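You operate a simulated robot arm through the tools that you are given. There is no shell and no other tool.

You run a simulated robot arm. Do the job below in one go: nothing can be reset, and whatever is moved stays where it is left.

TASK
Put things in order on the top of the long steel table. At the end: the blue mould stands where the yellow mould stood; the yellow mould stands where the clear milk bottle stood; the clear milk bottle from the top of the long steel table stands where the beige packet stood; the beige packet from the top of the long steel table is on the closed white carton; whatever was shut is shut again. Leave all else as you found it, and nothing knocked over.
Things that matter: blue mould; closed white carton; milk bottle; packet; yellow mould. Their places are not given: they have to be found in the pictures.

The check looks at the end state, three seconds after you hand in, the way a careful person would. Anything else that was tipped, shoved, dropped, spilled or broken makes it a failure.

THE ROBOT
A 6-joint arm with a two-finger parallel gripper, fixed in place. Base frame: the origin is at the foot of the arm, x ahead of it, y to its left, z up; the work surface is at about z = 0.86. Units: m, degrees, N and s.
With the tool pointing down near the work surface it reaches from about 0.36 to 0.76 m from the base axis. Its first joint turns from -66.0 to 66.0 degrees. Payload 2.45 kg.
The tool frame sits at the grasp point between the pads (the TCP): z along the fingers, y along the line on which they close. The tips reach 0.024 m beyond it. The gripper opens to 0.068 m. The fingers are 0.017 m wide and 0.01 m thick; the gripper's body (0.04 by 0.07 m) begins 0.041 m behind the TCP.
Orientation is that of the tool frame in the base frame, as a unit quaternion [w, x, y, z]. With the fingers straight down and closing along the base's y, the tool's x points along the base's -x, its y along +y and its z along -z.

THE INTERFACE
- The arm moves only by the tool move_arm. Its argument "plan" is one flat list of numbers, 7 for each row, row after row: the shift along the tool's x, y, z in units of 200 mm (1.0 is 200 mm), then the turn, a rotation vector about the tool's x, y, z in units of 60 degrees (1.0 is 60 degrees), then the gripper command, from -1 (shut) to 1 (fully open), values between in proportion. In form: [dx, dy, dz, wx, wy, wz, jaw, dx, dy, dz, wx, wy, wz, jaw, ...]. A call has 1 to 20 rows; each row is the pose to reach, as a shift and turn from the pose commanded when the call began, along the tool's axes at that moment. A call with a number of a shift or a turn outside -1 to 1 is refused whole. Each row takes 0.2 s and may step no farther than 0.05 m and 8.6 degrees from the row before; otherwise, or with a gripper value out of range, the whole call is refused. Where a pose cannot be reached the arm comes as near as it can. A force on the tool above 40 N (or 10 N above the force at the start of the call, whichever is more), or a blocked arm, ends the call early, and 0.2 s more pass. Each finger travels about 0.108 m/s and halts on what it meets, pressing with about 36 N; the grip force reading is that of the motor and also rises with nothing between the fingers. The clock runs only during rows and for 0.2 s after the last one: add rows that repeat a pose to give the fingers time. The reply holds the time, the measured pose of the TCP, the force on the tool along the base axes, the opening and the grip force, in the units named above and with some noise, with the torque about the TCP (base axes, N m) and any sound that the robot's microphone picked up, and new pictures: "pictures" is both (left out), scene, wrist or none.
- Cameras (640 x 400 px; columns grow to the right, rows downward): "scene" is fixed at [0.1744, 0.4342, 1.4461]; the picture's right is [-0.58, -0.81, 0.00], its down [-0.59, 0.43, -0.68] and it looks along [0.55, -0.40, -0.73] (base axes); focal length 310 px, centre (320, 200). "wrist" rides on the gripper at [0.084, 0.011, -0.075] in the tool frame; the picture's right is [-0.13, 0.99, 0.00], its down [-0.60, -0.08, -0.79] and it looks along [-0.79, -0.10, 0.61] (tool axes); focal length 251 px, centre (320, 200).
- pixel_to_xyz(camera, pixels): there is no depth. For up to 12 entries [column, row, z] of the newest picture of that camera ("zoom" is the newest enlarged one), the place [x, y] in the base frame at which the ray of that pixel passes the height z, good to about 0.003 m. The clock stands still meanwhile.
- zoom(camera, box): a new picture of the part [left, top, right, bottom] of that camera's present view, enlarged. The clock stands still meanwhile.
- sign_off(): hands the job in; it is judged then, once.

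Leave the gripper open and the arm clear of the work at the hand-in unless told otherwise.

The tools are called as name(argument=value, ...) on one line, values as JSON. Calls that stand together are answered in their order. move_arm: Moves the arm, as the interface text tells. Its arguments: {"type":"object","properties":{"plan":{"type":"array"},"pictures":{"type":"string","enum":["both","scene","wrist","none"]}},"required":["plan"]} The other tools are called the same way: pixel_to_xyz (camera, pixels) gives the place at which the rays of pixels pass given heights; zoom (camera, box) takes an enlarged picture of a part of a camera's view; sign_off () hands the job in.

At the start:

```text
clock: 0.0
ee_pos: [0.4284, 0.0757, 1.1698]
orientation: [0.0, 0.001, 1.0, 0.0]
ft_force: [0.2, -0.1, 0.4]
torque: [0.01, -0.02, 0.02]
opening: 0.0681
grasp_force: 0.1
```

scene: 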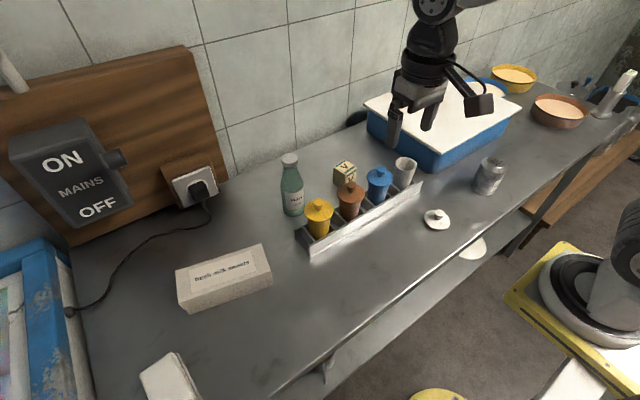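
wrist: 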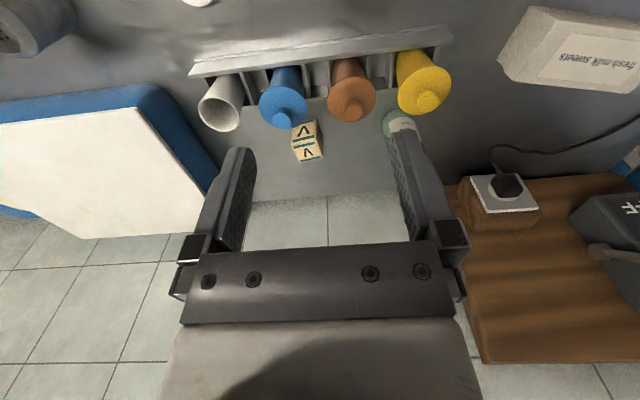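

I see a rack holding yellow, brown and blue moulds and a white/grey cup. There is also a green-tinted bottle at about (291,185), a small beige block or packet at (345,172), a white carton at (223,277) and a can at (490,175). I'll zoom in on these first.

zoom(camera="scene", box=[260, 130, 460, 260])

zoom(camera="wrist", box=[180, 20, 480, 200])

zoom(camera="scene", box=[120, 220, 320, 400])

zoom(camera="scene", box=[340, 50, 640, 250])

```text
3.08 times, centred on (360, 195) of scene
```

zoom: 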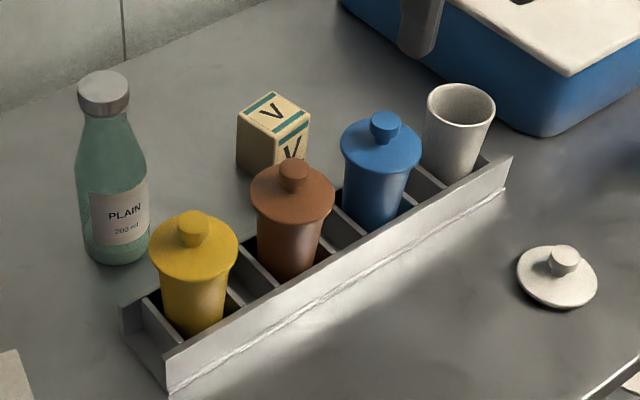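

```text
2.13 times, centred on (330, 110) of wrist
```

zoom: 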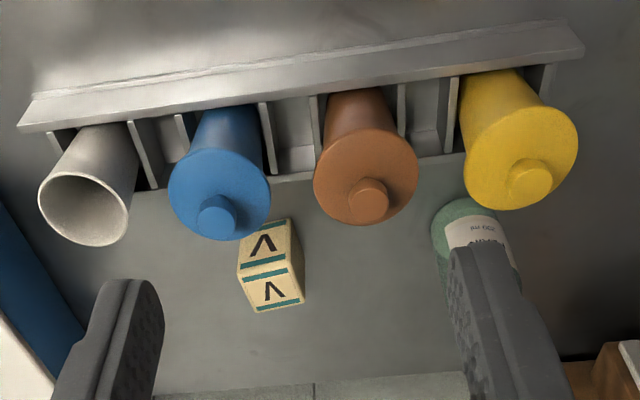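

```text
2.22 times, centred on (220, 310) of scene
```

zoom: 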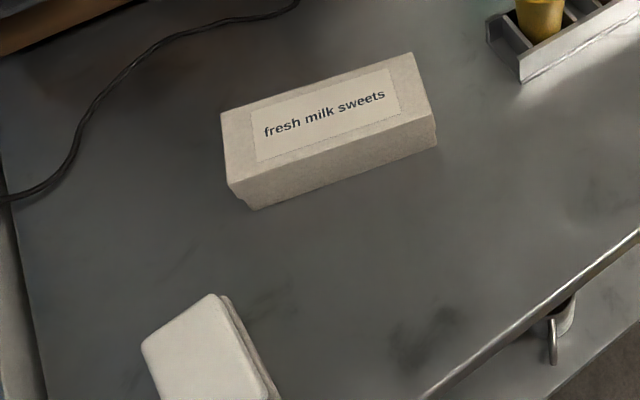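

```text
2.00 times, centred on (490, 150) of scene
```

zoom: 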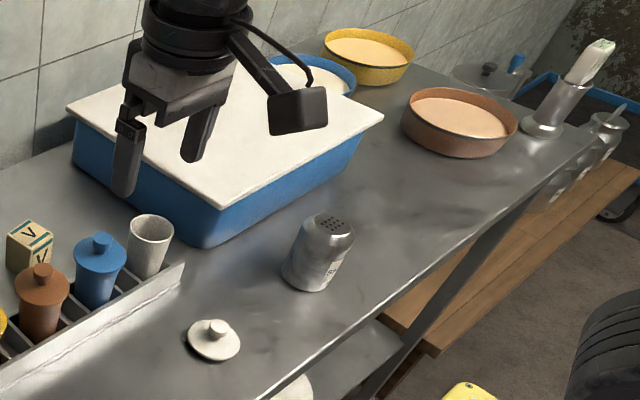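

The cube marked "V" at (345,172) looks like the beige packet, "PLAIN 200 ml" is the milk bottle, and "fresh milk sweets" is the white carton. A second white object sits at the bottom left. Next I'll zoom in tighter and measure.

zoom(camera="scene", box=[270, 145, 370, 255])

pixel_to_xyz(camera="scene", pixels=[[293, 213, 0.86], [290, 160, 1.0], [345, 188, 0.86], [345, 170, 0.9], [312, 255, 0.86], [300, 229, 0.9], [424, 182, 0.9], [421, 190, 0.86], [318, 205, 0.95], [436, 225, 0.86]])

zoom(camera="scene", box=[330, 140, 430, 250])

zoom(camera="scene", box=[100, 320, 260, 400])

```text
3.64 times, centred on (320, 200) of scene
```

zoom: 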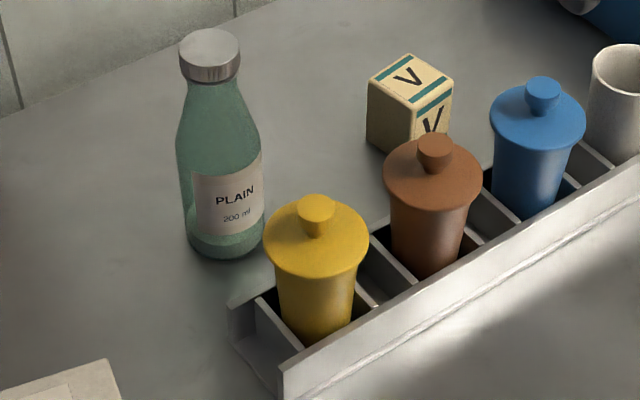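

```text
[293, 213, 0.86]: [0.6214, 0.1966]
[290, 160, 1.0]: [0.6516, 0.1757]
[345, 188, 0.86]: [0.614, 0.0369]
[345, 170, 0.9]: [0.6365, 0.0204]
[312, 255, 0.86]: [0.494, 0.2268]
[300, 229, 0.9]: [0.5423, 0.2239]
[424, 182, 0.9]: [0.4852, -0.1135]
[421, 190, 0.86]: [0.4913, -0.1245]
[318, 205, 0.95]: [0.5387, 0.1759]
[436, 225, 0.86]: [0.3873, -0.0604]
```

```text
3.64 times, centred on (380, 195) of scene
```

zoom: 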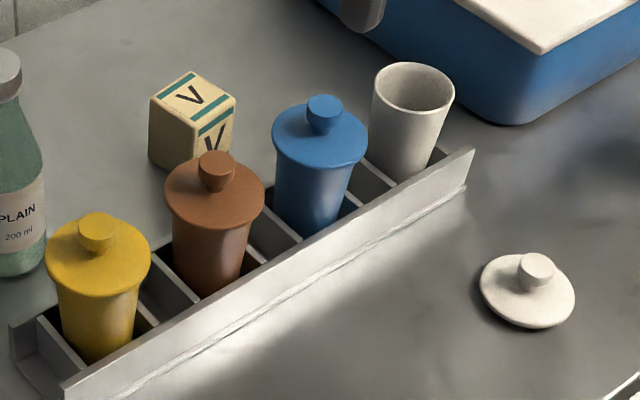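

```text
4.00 times, centred on (180, 360) of scene
```

zoom: 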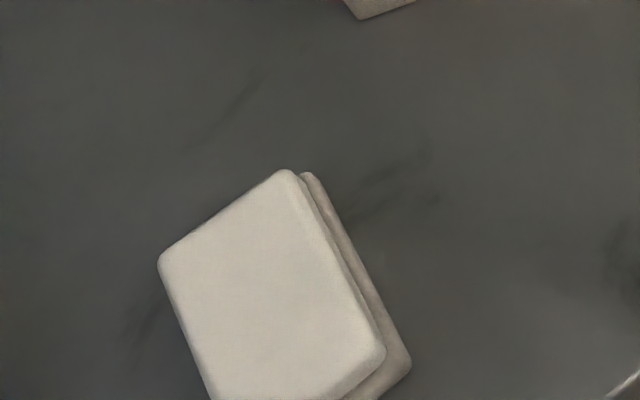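

The triangulation puts the yellow lid knob at about (0.52, 0.186), near z 0.98. Before touching anything I want closer views. I'll swing the gripper to the left, staying high at z 1.17, to look at the carton and the other white object.

move_arm(plan=[0.03, 0.2, 0, 0, 0, 0, 1, 0.06, 0.4, 0, 0, 0, 0, 1, 0.09, 0.6, 0, 0, 0, 0, 1, 0.12, 0.8, 0, 0, 0, 0, 1, 0.15, 0.98, 0, 0, 0, 0, 1, 0.15, 0.98, 0, 0, 0, 0, 1], pictures="both")

```text
clock: 1.4
ee_pos: [0.3975, 0.2742, 1.1728]
orientation: [0.0, 0.0, 1.0, 0.0]
ft_force: [-0.7, -0.4, 1.0]
torque: [0.01, -0.01, -0.03]
opening: 0.0681
grasp_force: 0.1
```

scene: 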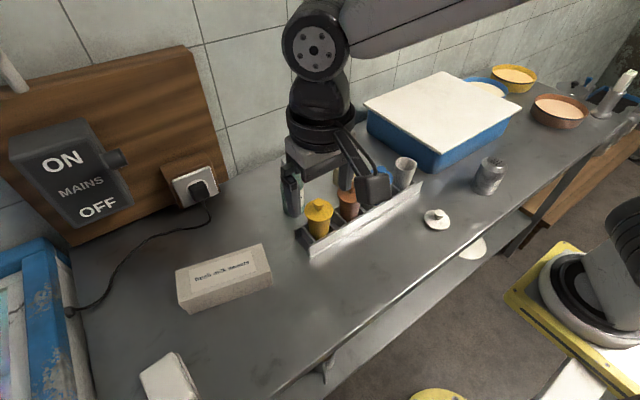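
wrist: 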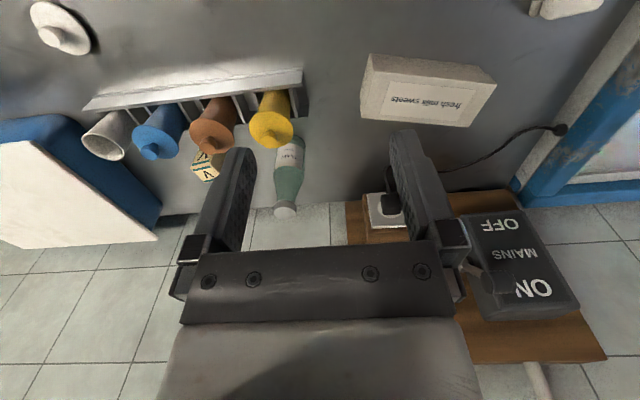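

The wrist view now shows the carton at (425,90) and the bottle at (288,180). I'll zoom in on both.

zoom(camera="wrist", box=[340, 0, 640, 180])

zoom(camera="wrist", box=[180, 60, 360, 220])

zoom(camera="wrist", box=[60, 60, 240, 190])

pixel_to_xyz(camera="scene", pixels=[[177, 270, 0.91], [263, 244, 0.91], [271, 263, 0.91], [183, 297, 0.91], [184, 313, 0.86], [272, 283, 0.86]])

pixel_to_xyz(camera="wrist", pixels=[[368, 55, 0.91], [485, 68, 0.91], [497, 84, 0.91], [479, 126, 0.91], [360, 115, 0.91], [286, 210, 1.0], [283, 140, 0.88], [274, 139, 0.97]])

```text
2.13 times, centred on (490, 90) of wrist
```

zoom: 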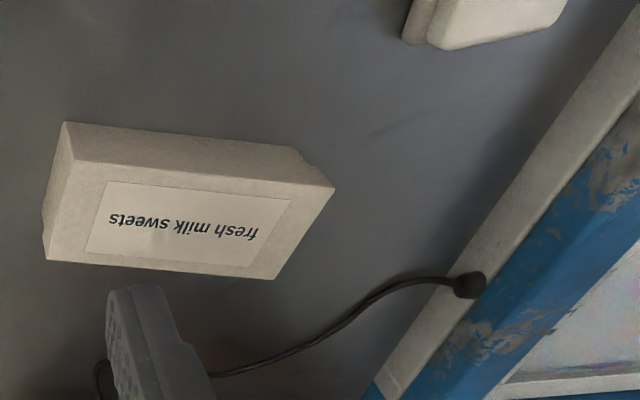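

```text
2.50 times, centred on (270, 140) of wrist
```

zoom: 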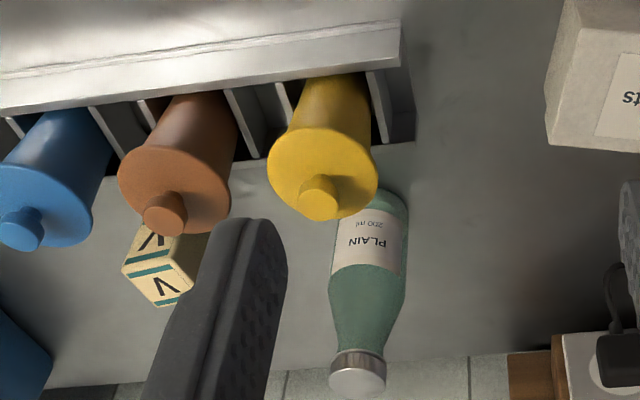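

```text
3.08 times, centred on (150, 125) of wrist
```

zoom: 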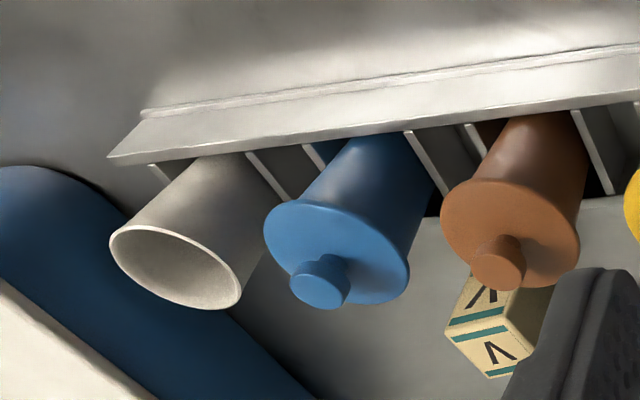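

```text
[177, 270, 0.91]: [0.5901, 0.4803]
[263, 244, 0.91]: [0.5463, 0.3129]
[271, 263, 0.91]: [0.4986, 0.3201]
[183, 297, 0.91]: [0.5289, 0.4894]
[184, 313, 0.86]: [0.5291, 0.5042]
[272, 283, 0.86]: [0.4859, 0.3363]
```

```text
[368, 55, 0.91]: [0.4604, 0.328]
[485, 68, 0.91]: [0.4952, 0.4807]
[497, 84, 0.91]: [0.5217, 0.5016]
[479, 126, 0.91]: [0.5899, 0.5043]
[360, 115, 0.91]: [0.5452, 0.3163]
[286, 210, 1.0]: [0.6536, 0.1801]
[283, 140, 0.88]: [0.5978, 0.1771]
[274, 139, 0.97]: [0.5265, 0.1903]
```

The carton has a telescoping lid and its top is at about z 0.92. The bottle cap top is near z 1.01. To judge lids, rack walls and heights, I'll move lower and closer on the robot side of the rack, at about x 0.37, y 0.13, z 1.03. That stays clear of everything.

move_arm(plan=[0.03, -0.14, 0.14, 0, 0, 0, 1, 0.06, -0.29, 0.28, 0, 0, 0, 1, 0.09, -0.43, 0.43, 0, 0, 0, 1, 0.12, -0.58, 0.57, 0, 0, 0, 1, 0.137, -0.72, 0.71, 0, 0, 0, 1, 0.137, -0.72, 0.71, 0, 0, 0, 1], pictures="both")

```text
clock: 2.8
ee_pos: [0.3704, 0.1246, 1.0292]
orientation: [0.0, 0.0, 1.0, 0.001]
ft_force: [0.5, -0.4, 0.9]
torque: [0.0, -0.01, -0.03]
opening: 0.0676
grasp_force: 0.0
```

scene: 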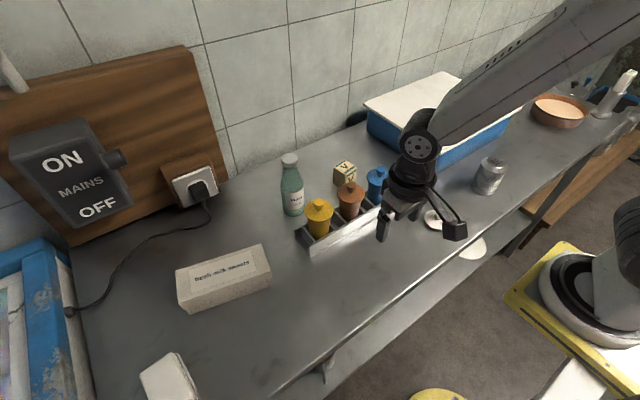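
wrist: 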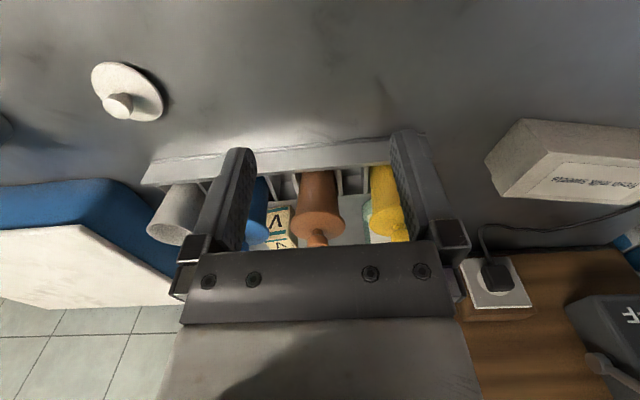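

zoom(camera="wrist", box=[140, 120, 440, 270])

zoom(camera="wrist", box=[360, 130, 440, 250])

zoom(camera="wrist", box=[470, 100, 640, 220])

```text
2.13 times, centred on (290, 195) of wrist
```

zoom: 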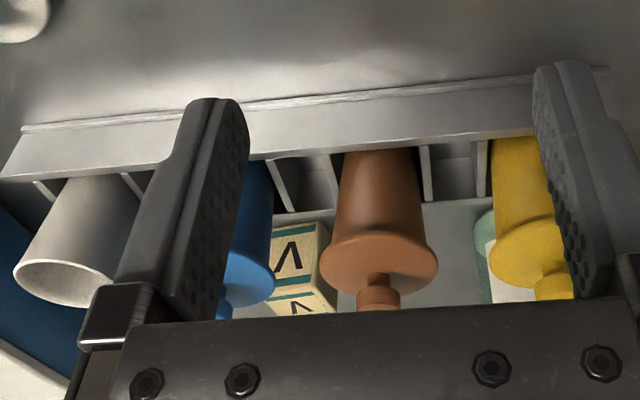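

```text
3.33 times, centred on (400, 190) of wrist
```

zoom: 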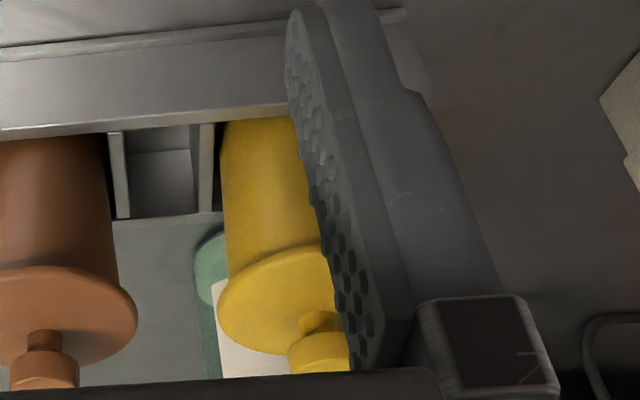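

```text
3.33 times, centred on (555, 160) of wrist
```

zoom: 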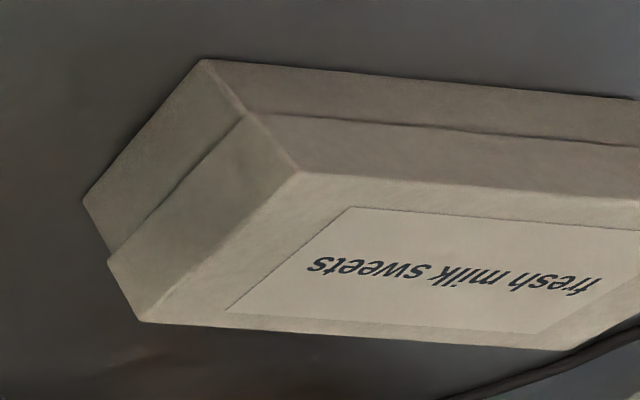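

The lids overhang the tapered bodies slightly and have waisted knobs. The rack has a tall rail on the robot side. Next I'll measure the packet, bottle and mould tops in an enlarged scene view.

zoom(camera="scene", box=[275, 145, 365, 215])

```text
5.71 times, centred on (320, 180) of scene
```

zoom: 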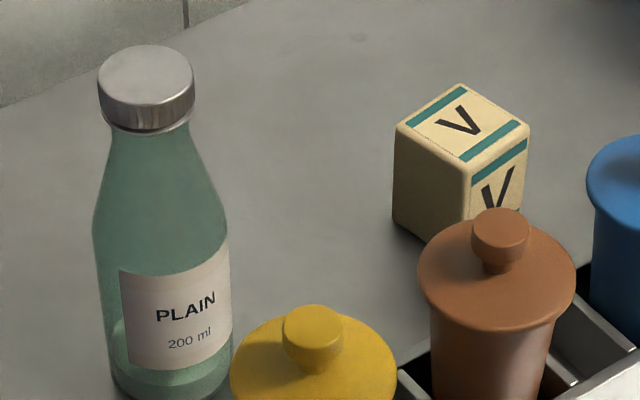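

pixel_to_xyz(camera="zoom", pixels=[[396, 128, 0.9], [463, 85, 0.9], [529, 125, 0.9], [466, 170, 0.9], [393, 216, 0.86], [425, 242, 0.86], [147, 72, 1.0], [147, 72, 1.02], [172, 398, 0.86]])

pixel_to_xyz(camera="zoom", pixels=[[396, 128, 0.91], [463, 85, 0.91], [529, 125, 0.91], [466, 170, 0.91], [312, 325, 0.98], [500, 225, 0.98], [312, 325, 0.99], [500, 225, 0.99]])

```text
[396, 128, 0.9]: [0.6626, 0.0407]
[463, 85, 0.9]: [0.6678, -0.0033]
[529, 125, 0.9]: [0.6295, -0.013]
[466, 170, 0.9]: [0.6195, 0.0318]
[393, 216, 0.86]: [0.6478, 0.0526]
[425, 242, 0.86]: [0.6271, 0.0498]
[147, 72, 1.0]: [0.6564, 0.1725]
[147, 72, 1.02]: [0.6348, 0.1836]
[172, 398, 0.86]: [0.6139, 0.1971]
```

```text
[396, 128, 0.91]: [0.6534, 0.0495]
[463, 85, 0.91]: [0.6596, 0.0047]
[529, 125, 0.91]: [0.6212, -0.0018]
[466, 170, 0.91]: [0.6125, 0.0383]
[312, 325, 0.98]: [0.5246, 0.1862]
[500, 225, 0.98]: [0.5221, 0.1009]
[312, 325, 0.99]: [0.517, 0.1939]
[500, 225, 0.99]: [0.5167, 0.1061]
```

The packet is a block of about 4 cm, rotated roughly 9°, centred near (0.634, 0.025), with its top near z 0.91. With the gripper at its present yaw, the camera bracket would come down onto the moulds. I'll therefore lift to z 1.13 and turn the tool so the camera hangs on the +y side, starting with 59° of turn while moving over.

move_arm(plan=[0, 0, -0.2, 0, 0, 0.14, 1, 0, 0, -0.4, 0, 0, 0.28, 1, -0.1, -0.05, -0.5, 0, 0, 0.42, 1, -0.3, -0.12, -0.5, 0, 0, 0.56, 1, -0.5, -0.2, -0.5, 0, 0, 0.7, 1, -0.7, -0.28, -0.5, 0, 0, 0.84, 1, -0.8, -0.325, -0.5, 0, 0, 0.98, 1, -0.8, -0.325, -0.5, 0, 0, 0.98, 1], pictures="both")

```text
clock: 4.6
ee_pos: [0.5312, 0.0654, 1.1288]
orientation: [0.001, 0.492, 0.87, 0.0]
ft_force: [0.0, 0.1, -0.8]
torque: [0.05, 0.0, 0.0]
opening: 0.068
grasp_force: 0.1
```

scene: 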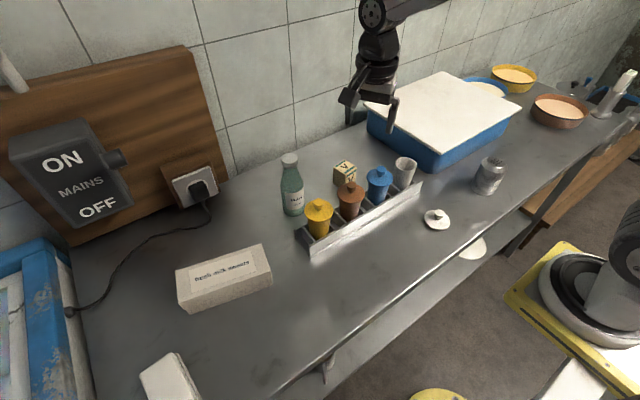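
wrist: 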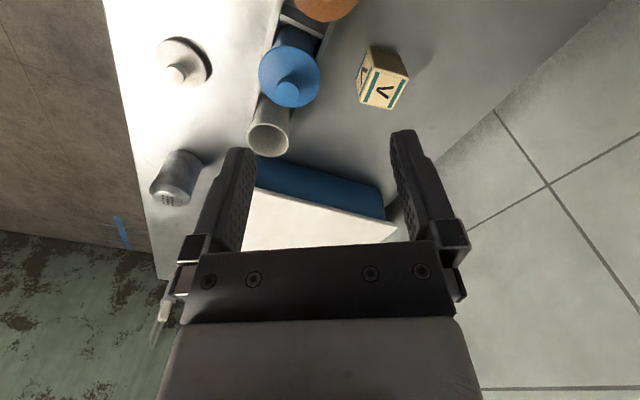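

The turn works. I'll finish with 21° more and hover over the packet at about (0.634, 0.025), z 1.03, to check alignment.

move_arm(plan=[-0.11, 0.085, 0, 0, 0, 0.12, 1, -0.22, 0.17, 0.05, 0, 0, 0.24, 1, -0.33, 0.255, 0.2, 0, 0, 0.35, 1, -0.437, 0.338, 0.35, 0, 0, 0.35, 1, -0.437, 0.338, 0.49, 0, 0, 0.35, 1, -0.437, 0.338, 0.49, 0, 0, 0.35, 1], pictures="both")

```text
clock: 6.0
ee_pos: [0.6343, 0.0227, 1.0307]
orientation: [0.0, 0.641, 0.767, 0.0]
ft_force: [0.4, 0.2, -0.1]
torque: [0.03, -0.03, -0.01]
opening: 0.0678
grasp_force: 0.0
```

scene: 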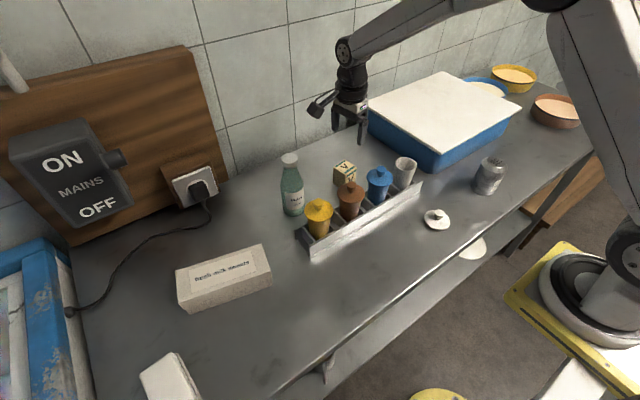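
wrist: 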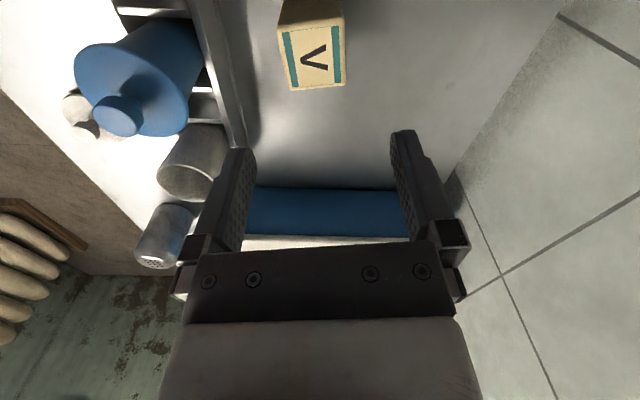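

The packet's top face shows at about (315,58) and is nearly aligned with the fingers. I'll measure its corners.

zoom(camera="wrist", box=[250, 0, 410, 110])

pixel_to_xyz(camera="wrist", pixels=[[281, 30, 0.91], [341, 23, 0.91], [346, 82, 0.91], [291, 90, 0.91], [281, 30, 0.9], [341, 23, 0.9], [346, 82, 0.9], [291, 90, 0.9]])

```text
3.64 times, centred on (330, 55) of wrist
```

zoom: 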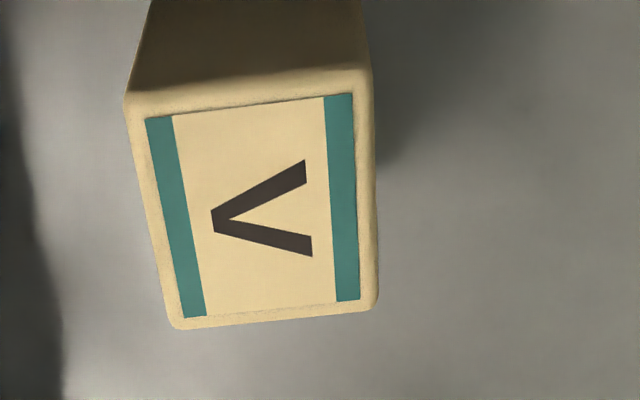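

```text
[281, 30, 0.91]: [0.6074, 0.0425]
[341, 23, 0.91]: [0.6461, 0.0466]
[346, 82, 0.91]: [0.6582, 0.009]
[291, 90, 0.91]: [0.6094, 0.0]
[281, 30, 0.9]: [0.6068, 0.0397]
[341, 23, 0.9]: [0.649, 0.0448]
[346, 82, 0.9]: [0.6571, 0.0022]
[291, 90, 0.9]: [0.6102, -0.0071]
```

The packet centre is about (0.631, 0.025), with its top at z ≈ 0.91. The fingers are aligned to within a degree. I'll descend to z 0.90 with the jaw open and check before closing. The camera will stay at least 1.5 cm from the bottle.

move_arm(plan=[-0.01, -0.019, 0.1, 0, 0, 0, 1, -0.01, -0.019, 0.25, 0, 0, 0, 1, -0.01, -0.019, 0.4, 0, 0, 0, 1, -0.01, -0.019, 0.52, 0, 0, 0, 1, -0.01, -0.019, 0.6, 0, 0, 0, 1, -0.01, -0.019, 0.653, 0, 0, 0, 1, -0.01, -0.019, 0.653, 0, 0, 0, 1], pictures="both")

```text
clock: 7.6
ee_pos: [0.632, 0.0208, 0.8995]
orientation: [0.0, 0.641, 0.767, -0.001]
ft_force: [0.8, 0.2, 0.0]
torque: [-0.01, -0.01, 0.03]
opening: 0.0678
grasp_force: 0.0
```

scene: 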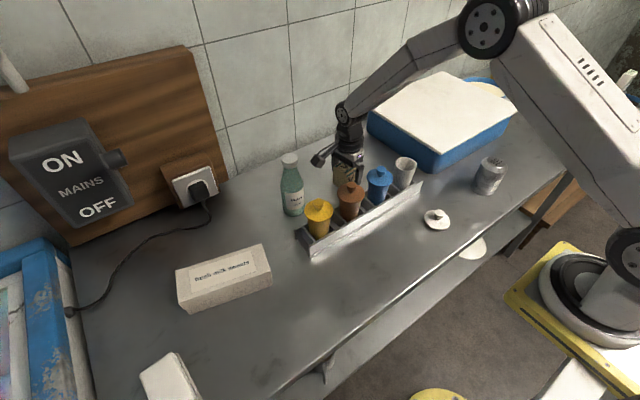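
wrist: 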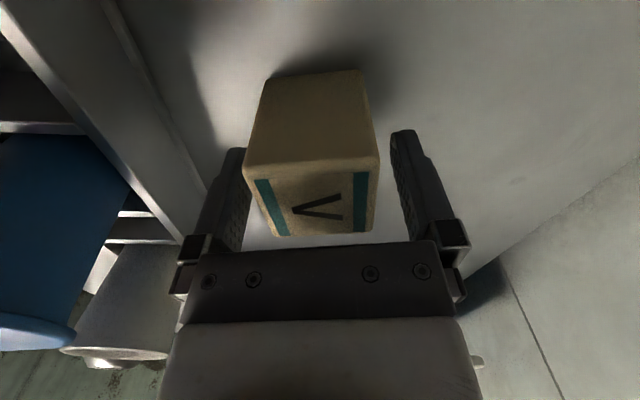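

The packet sits between the pads, a few millimetres left of centre. I'll shift 3 mm towards it, close, and read the opening.

move_arm(plan=[0, -0.015, 0, 0, 0, 0, 1, 0, -0.015, 0, 0, 0, 0, 0.3, 0, -0.015, 0, 0, 0, 0, -1, 0, -0.015, 0, 0, 0, 0, -1, 0, -0.015, 0, 0, 0, 0, -1], pictures="wrist")

```text
clock: 8.8
ee_pos: [0.6283, 0.0201, 0.9017]
orientation: [0.0, 0.641, 0.767, -0.001]
ft_force: [-0.2, -0.8, 1.5]
torque: [0.02, 0.02, -0.05]
opening: 0.0446
grasp_force: 36.2
```

wrist: 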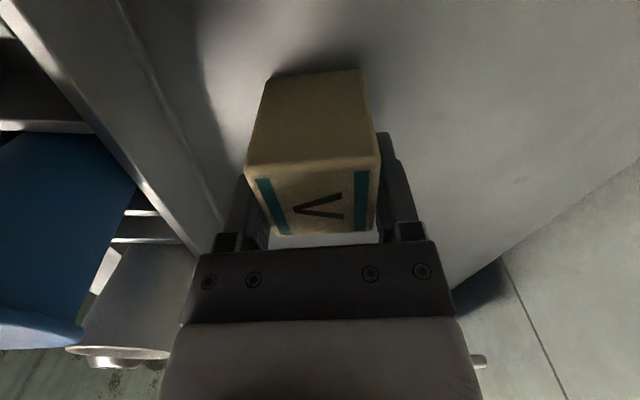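

The grip is firm at an opening of 44.6 mm. The packet's original place is TCP (0.628, 0.020), block centre about (0.628, 0.025). Now I'll lift it straight up by 0.2 m.

move_arm(plan=[0, -0.015, -0.05, 0, 0, 0, -1, 0, -0.015, -0.15, 0, 0, 0, -1, 0, -0.015, -0.3, 0, 0, 0, -1, 0, -0.015, -0.45, 0, 0, 0, -1, 0, -0.015, -0.6, 0, 0, 0, -1, 0, -0.015, -0.75, 0, 0, 0, -1, 0, -0.015, -0.9, 0, 0, 0, -1, 0, -0.015, -1, 0, 0, 0, -1, 0, -0.015, -1, 0, 0, 0, -1], pictures="both")

```text
clock: 10.8
ee_pos: [0.6259, 0.0196, 1.0998]
orientation: [0.0, 0.642, 0.767, 0.0]
ft_force: [0.1, 0.1, -0.7]
torque: [-0.01, 0.0, -0.02]
opening: 0.0446
grasp_force: 36.3
```

scene: 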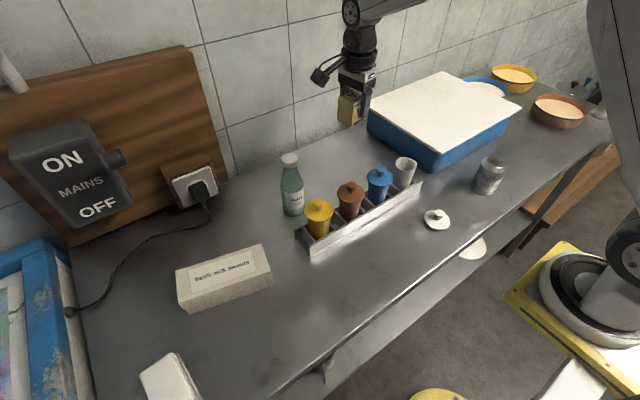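
wrist: 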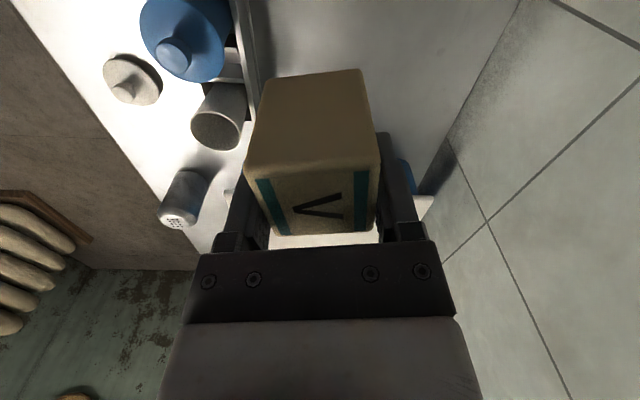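

The packet is held and clear. Next I'll carry it at z 1.10 towards the carton, turning the tool back as I go, first half.

move_arm(plan=[0.1, -0.01, 0, 0, 0, -0.06, -1, 0.28, -0.02, 0, 0, 0, -0.16, -1, 0.46, -0.03, 0, 0, 0, -0.27, -1, 0.64, -0.04, 0, 0, 0, -0.38, -1, 0.82, -0.05, 0, 0, 0, -0.48, -1, 0.98, -0.06, 0, 0, 0, -0.54, -1, 0.98, -0.06, 0, 0, 0, -0.54, -1], pictures="none")

```text
clock: 12.4
ee_pos: [0.5788, 0.2119, 1.0996]
orientation: [0.0, 0.401, 0.916, -0.001]
ft_force: [0.2, -0.3, -0.9]
torque: [0.0, -0.01, 0.02]
opening: 0.0445
grasp_force: 36.2
```

move_arm(plan=[0.1, 0.05, 0, 0, 0, -0.08, -1, 0.25, 0.12, 0, 0, 0, -0.18, -1, 0.41, 0.2, 0, 0, 0, -0.29, -1, 0.57, 0.28, 0, 0, 0, -0.4, -1, 0.73, 0.35, 0, 0, 0, -0.5, -1, 0.837, 0.406, 0, 0, 0, -0.543, -1, 0.837, 0.406, 0, 0, 0, -0.543, -1], pictures="both")

```text
clock: 14.0
ee_pos: [0.5265, 0.3869, 1.1017]
orientation: [0.0, 0.128, 0.992, 0.0]
ft_force: [-0.3, 0.3, -0.6]
torque: [0.0, 0.01, 0.02]
opening: 0.0447
grasp_force: 36.0
```

scene: 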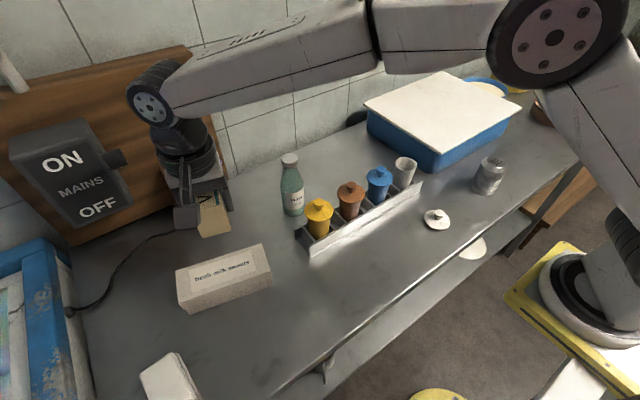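
wrist: 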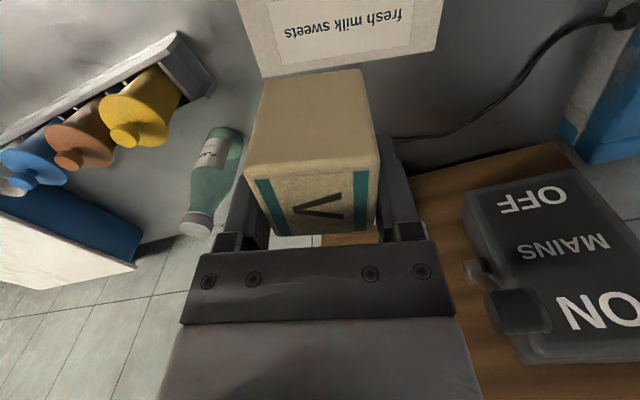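

The carton top is visible in both views: its far edge runs from wrist (263,77) to (435,50). I'll measure its corners precisely.

zoom(camera="scene", box=[165, 230, 285, 320])

pixel_to_xyz(camera="wrist", pixels=[[262, 77, 0.92], [435, 50, 0.92], [262, 77, 0.93], [435, 50, 0.93], [236, 0, 0.92], [236, 0, 0.93]])

```text
4.44 times, centred on (225, 275) of scene
```

zoom: 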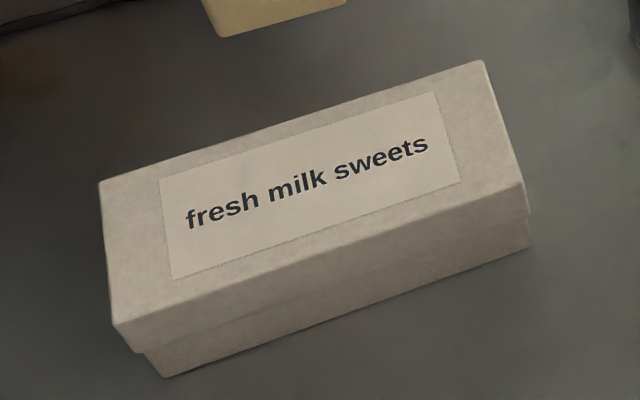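

```text
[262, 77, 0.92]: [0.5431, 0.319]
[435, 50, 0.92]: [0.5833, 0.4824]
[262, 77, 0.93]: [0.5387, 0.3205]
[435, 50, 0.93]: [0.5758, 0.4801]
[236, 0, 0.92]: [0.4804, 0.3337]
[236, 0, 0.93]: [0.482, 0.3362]
```

pixel_to_xyz(camera="zoom", pixels=[[99, 183, 0.92], [483, 61, 0.92], [524, 187, 0.92], [115, 325, 0.92], [99, 183, 0.93], [483, 61, 0.93], [524, 187, 0.93], [115, 325, 0.93], [165, 377, 0.86], [531, 245, 0.86]])

```text
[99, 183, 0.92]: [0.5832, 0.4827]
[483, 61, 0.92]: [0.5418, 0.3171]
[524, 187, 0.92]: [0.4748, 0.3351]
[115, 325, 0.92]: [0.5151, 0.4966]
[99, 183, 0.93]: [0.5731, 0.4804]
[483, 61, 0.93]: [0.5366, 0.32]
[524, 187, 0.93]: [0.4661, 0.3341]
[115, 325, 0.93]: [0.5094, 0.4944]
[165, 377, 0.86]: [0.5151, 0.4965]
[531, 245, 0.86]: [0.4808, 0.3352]
```

Both cameras agree: the carton top is at z 0.92, centred at (0.529, 0.408), about 171 × 69 mm. I'll move over the centre, turn parallel to it, and lower the packet to about 4 mm above the lid.

move_arm(plan=[-0.006, 0.105, 0, 0, 0, 0, -1, -0.006, 0.105, 0.15, 0, 0, 0, -1, -0.006, 0.105, 0.3, 0, 0, 0, -1, -0.006, 0.105, 0.42, 0, 0, 0, -1, -0.006, 0.105, 0.54, 0, 0, 0, -1, -0.006, 0.105, 0.62, 0, 0, 0, -1, -0.006, 0.105, 0.67, 0, 0, 0, -1, -0.006, 0.105, 0.67, 0, 0, 0, -1], pictures="both")

```text
clock: 15.8
ee_pos: [0.5331, 0.4078, 0.9655]
orientation: [0.0, 0.129, 0.992, 0.0]
ft_force: [0.1, 0.4, -0.8]
torque: [0.04, 0.0, 0.01]
opening: 0.0447
grasp_force: 36.7
```

scene: 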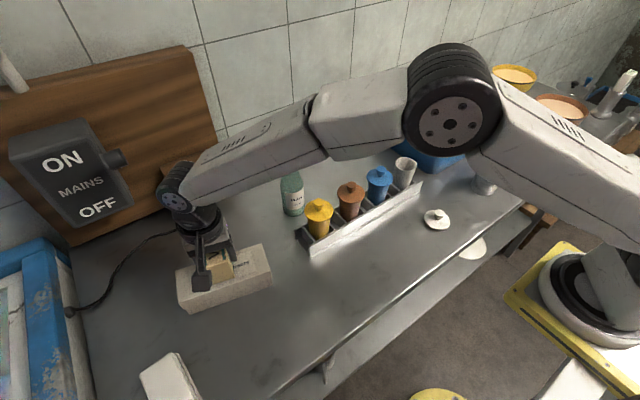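
wrist: 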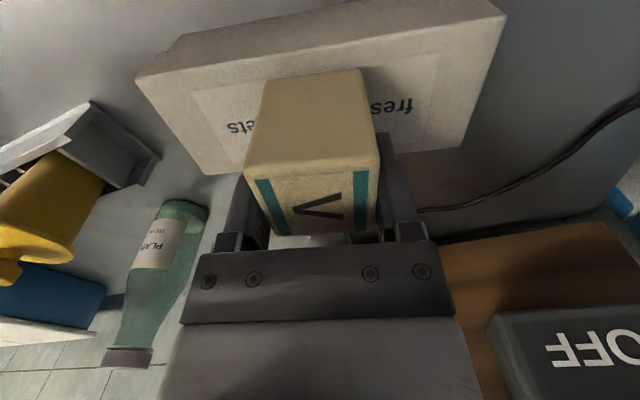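

The packet hangs just above the middle of the carton. I'll lower it in 1 mm steps and watch the force.

move_arm(plan=[0, 0, 0.005, 0, 0, 0, -1, 0, 0, 0.01, 0, 0, 0, -1, 0, 0, 0.015, 0, 0, 0, -1, 0, 0, 0.015, 0, 0, 0, -1], pictures="none")

```text
clock: 16.8
ee_pos: [0.5317, 0.4101, 0.9623]
orientation: [0.0, 0.13, 0.992, 0.0]
ft_force: [-0.3, 0.3, 0.0]
torque: [0.04, -0.01, -0.02]
opening: 0.0444
grasp_force: 36.2
```

move_arm(plan=[0, 0, 0.004, 0, 0, 0, -1, 0, 0, 0.008, 0, 0, 0, -1, 0, 0, 0.008, 0, 0, 0, -1], pictures="wrist")

```text
clock: 17.6
ee_pos: [0.5315, 0.4082, 0.9612]
orientation: [0.0, 0.129, 0.992, 0.0]
ft_force: [0.6, 0.2, 0.0]
torque: [-0.01, 0.0, 0.02]
opening: 0.0446
grasp_force: 36.5
```

wrist: 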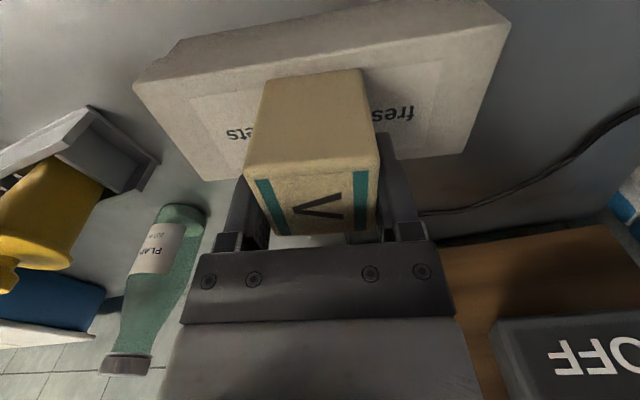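

No clear contact yet, so I'll lower another 2 to 3 mm in small steps.

move_arm(plan=[0, 0, 0.004, 0, 0, 0, -1, 0, 0, 0.008, 0, 0, 0, -1, 0, 0, 0.008, 0, 0, 0, -1], pictures="none")

```text
clock: 18.4
ee_pos: [0.5322, 0.4092, 0.962]
orientation: [0.0, 0.129, 0.992, 0.001]
ft_force: [-0.3, -4.5, 12.8]
torque: [-0.2, 0.19, 0.02]
opening: 0.0445
grasp_force: 36.1
```

Contact at 12.8 N. I'll ease back about 1 mm, open the jaws, then rise straight up.

move_arm(plan=[0, 0, -0.006, 0, 0, 0, -1, 0, 0, -0.006, 0, 0, 0, 0.6, 0, 0, -0.006, 0, 0, 0, 1, 0, 0, -0.006, 0, 0, 0, 1, 0, 0, -0.1, 0, 0, 0, 1, 0, 0, -0.25, 0, 0, 0, 1, 0, 0, -0.45, 0, 0, 0, 1, 0, 0, -0.65, 0, 0, 0, 1, 0, 0, -0.85, 0, 0, 0, 1, 0, 0, -0.85, 0, 0, 0, 1], pictures="both")

```text
clock: 20.6
ee_pos: [0.5309, 0.4074, 1.1321]
orientation: [0.0, 0.129, 0.992, 0.0]
ft_force: [-0.4, -0.2, -0.2]
torque: [-0.02, -0.02, -0.04]
opening: 0.0681
grasp_force: 0.0
```

scene: 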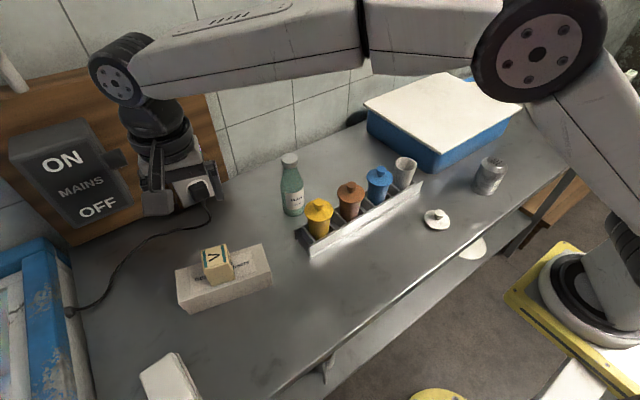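
wrist: 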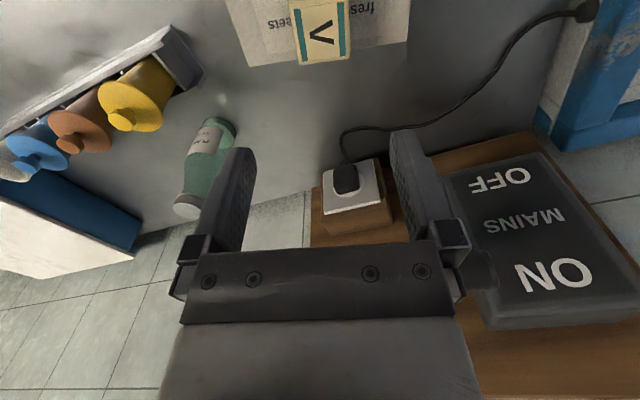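

The packet now stands on the carton. I'll zoom in to check it and to plan the bottle.

zoom(camera="scene", box=[165, 230, 285, 320])

zoom(camera="wrist", box=[150, 100, 270, 230])

pixel_to_xyz(camera="wrist", pixels=[[187, 206, 1.017], [187, 206, 1.01], [223, 127, 0.86]])

```text
4.44 times, centred on (225, 275) of scene
```

zoom: 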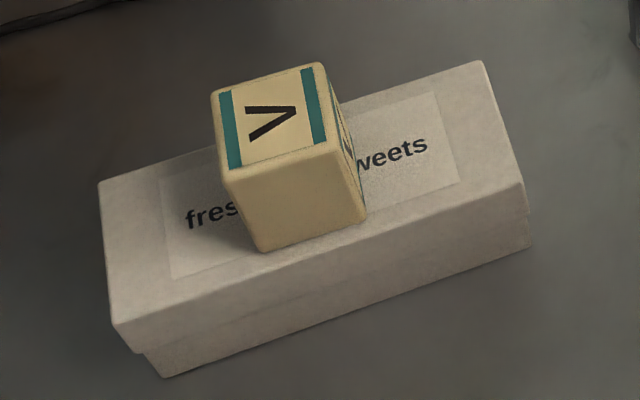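

```text
3.08 times, centred on (210, 165) of wrist
```

zoom: 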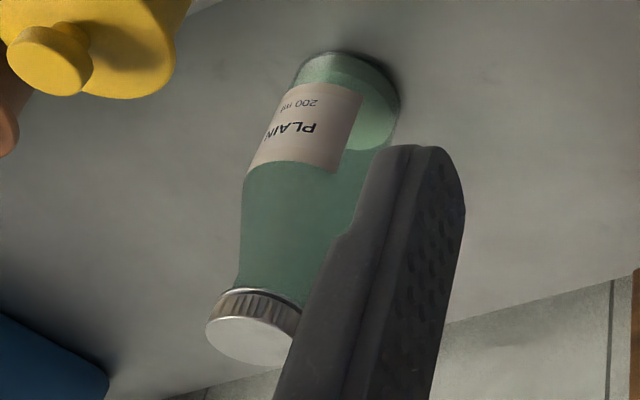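

```text
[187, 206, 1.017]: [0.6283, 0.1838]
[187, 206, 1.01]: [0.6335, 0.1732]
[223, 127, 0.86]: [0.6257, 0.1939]
```

The packet stands squarely on the carton. Next is the bottle, centred near (0.637, 0.184) with its cap top at about z 1.017. I'll move over it at z 1.13 with neutral yaw, so the camera is on the robot side above the yellow mould.

move_arm(plan=[-0.1, -0.12, 0, 0, 0, -0.05, 1, -0.23, -0.28, 0, 0, 0, -0.1, 1, -0.36, -0.44, 0, 0, 0, -0.15, 1, -0.49, -0.6, 0, 0, 0, -0.2, 1, -0.62, -0.76, 0, 0, 0, -0.247, 1, -0.74, -0.89, 0, 0, 0, -0.247, 1, -0.796, -0.946, 0, 0, 0, -0.247, 1, -0.796, -0.946, 0, 0, 0, -0.247, 1], pictures="both")

```text
clock: 22.4
ee_pos: [0.6366, 0.1837, 1.1308]
orientation: [0.001, 0.0, 1.0, 0.0]
ft_force: [0.6, 0.7, -0.3]
torque: [0.0, -0.02, -0.02]
opening: 0.0677
grasp_force: 0.0
```

scene: 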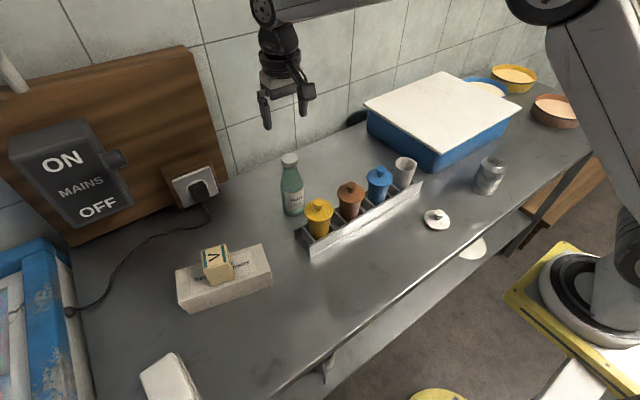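
wrist: 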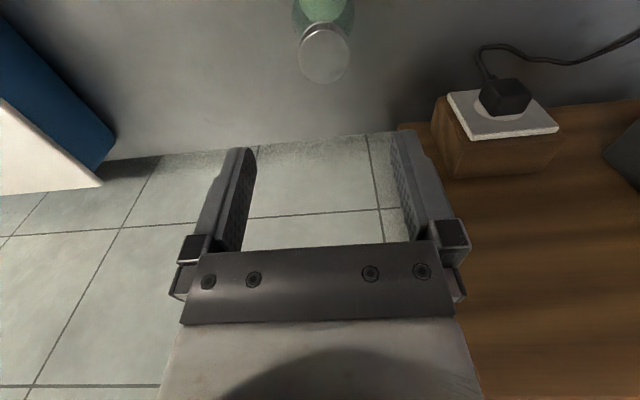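

The cap's top disc is at wrist (325,57), nearly on the gripper's centre line. I'll measure it and zoom.

zoom(camera="wrist", box=[270, 0, 380, 100])

pixel_to_xyz(camera="wrist", pixels=[[325, 54, 1.017], [325, 54, 1.01], [299, 54, 1.017], [351, 54, 1.017], [325, 26, 1.017], [325, 84, 1.017]])

```text
4.00 times, centred on (325, 50) of wrist
```

zoom: 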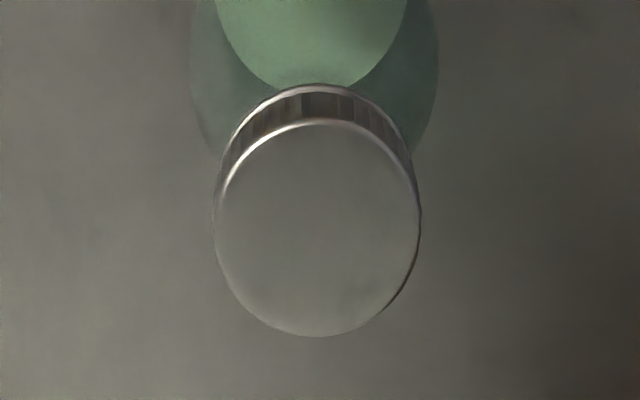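

```text
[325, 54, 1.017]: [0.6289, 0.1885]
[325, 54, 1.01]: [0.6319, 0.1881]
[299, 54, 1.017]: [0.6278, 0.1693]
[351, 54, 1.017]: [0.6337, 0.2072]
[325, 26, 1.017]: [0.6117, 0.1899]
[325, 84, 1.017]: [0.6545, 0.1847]
```

The cap centre is about (0.632, 0.187), with its top at z ≈ 1.02 and a diameter of about 37 mm. I'll lower the open fingers around it to z 0.99 so the palm stays above the cap, then look.

move_arm(plan=[0.023, 0.0165, 0.05, 0, 0, 0, 1, 0.023, 0.0165, 0.2, 0, 0, 0, 1, 0.023, 0.0165, 0.35, 0, 0, 0, 1, 0.023, 0.0165, 0.5, 0, 0, 0, 1, 0.023, 0.0165, 0.62, 0, 0, 0, 1, 0.023, 0.0165, 0.7, 0, 0, 0, 1, 0.023, 0.0165, 0.7, 0, 0, 0, 1], pictures="both")

```text
clock: 24.0
ee_pos: [0.6326, 0.1881, 0.9901]
orientation: [0.001, 0.0, 1.0, 0.0]
ft_force: [0.5, 0.0, -0.2]
torque: [0.01, 0.04, -0.01]
opening: 0.0679
grasp_force: 0.1
```

scene: 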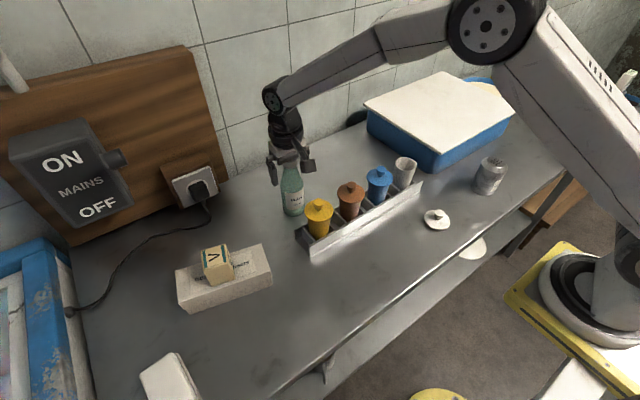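
wrist: 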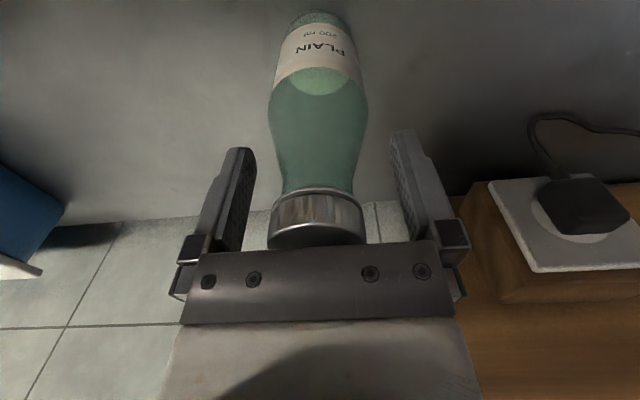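

zoom(camera="wrist", box=[220, 0, 420, 260])

zoom(camera="scene", box=[250, 120, 350, 220])

```text
1.54 times, centred on (320, 130) of wrist
```

zoom: 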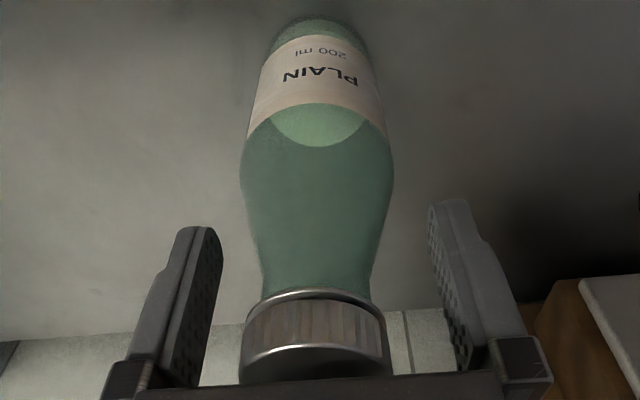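

```text
4.00 times, centred on (300, 170) of scene
```

zoom: 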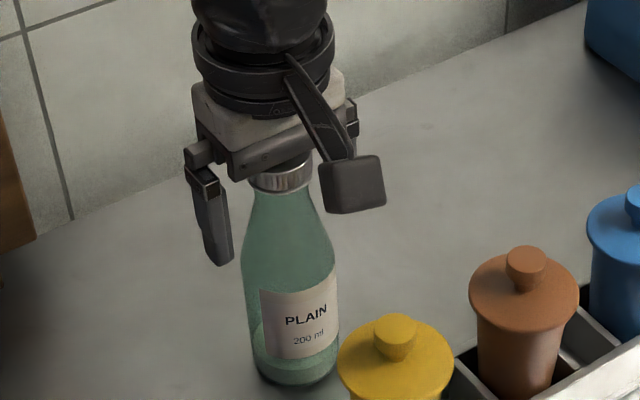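

The palm has about 7 mm of clearance over the cap top (≈1.024) and the bottle is centred between the fingers. I'll go down 5 mm more so the tips sit at the widest part of the shoulder, then close gently and check.

move_arm(plan=[0, -0.004, 0.012, 0, 0, 0, 1, 0, -0.004, 0.024, 0, 0, 0, 1, 0, -0.004, 0.024, 0, 0, 0, 0.7, 0, -0.004, 0.024, 0, 0, 0, 0.4, 0, -0.004, 0.024, 0, 0, 0, -1, 0, -0.004, 0.024, 0, 0, 0, -1, 0, -0.004, 0.024, 0, 0, 0, -1], pictures="both")

```text
clock: 25.6
ee_pos: [0.6322, 0.1878, 0.9843]
orientation: [0.0, -0.001, 1.0, 0.0]
ft_force: [0.8, -1.1, -0.1]
torque: [-0.11, -0.08, -0.05]
opening: 0.0496
grasp_force: 36.4
```

scene: 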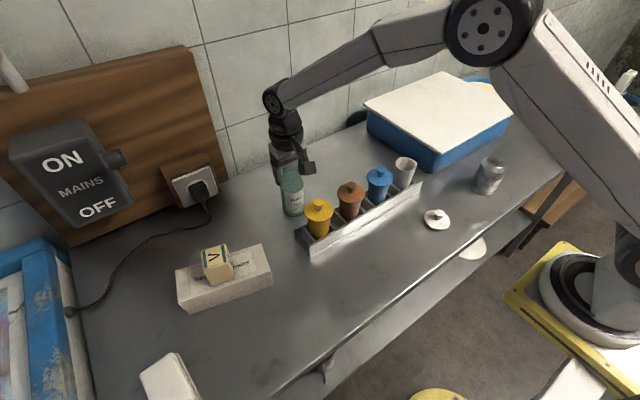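
wrist: 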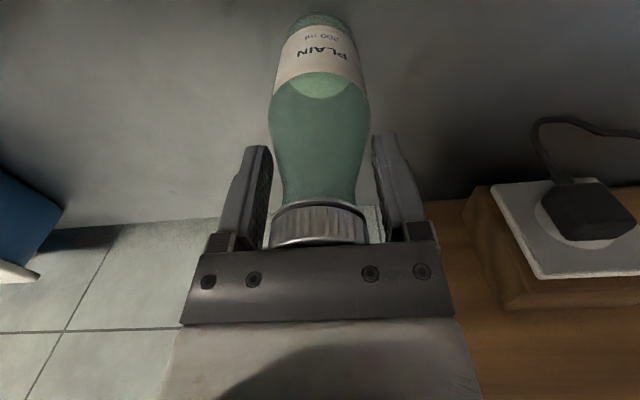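

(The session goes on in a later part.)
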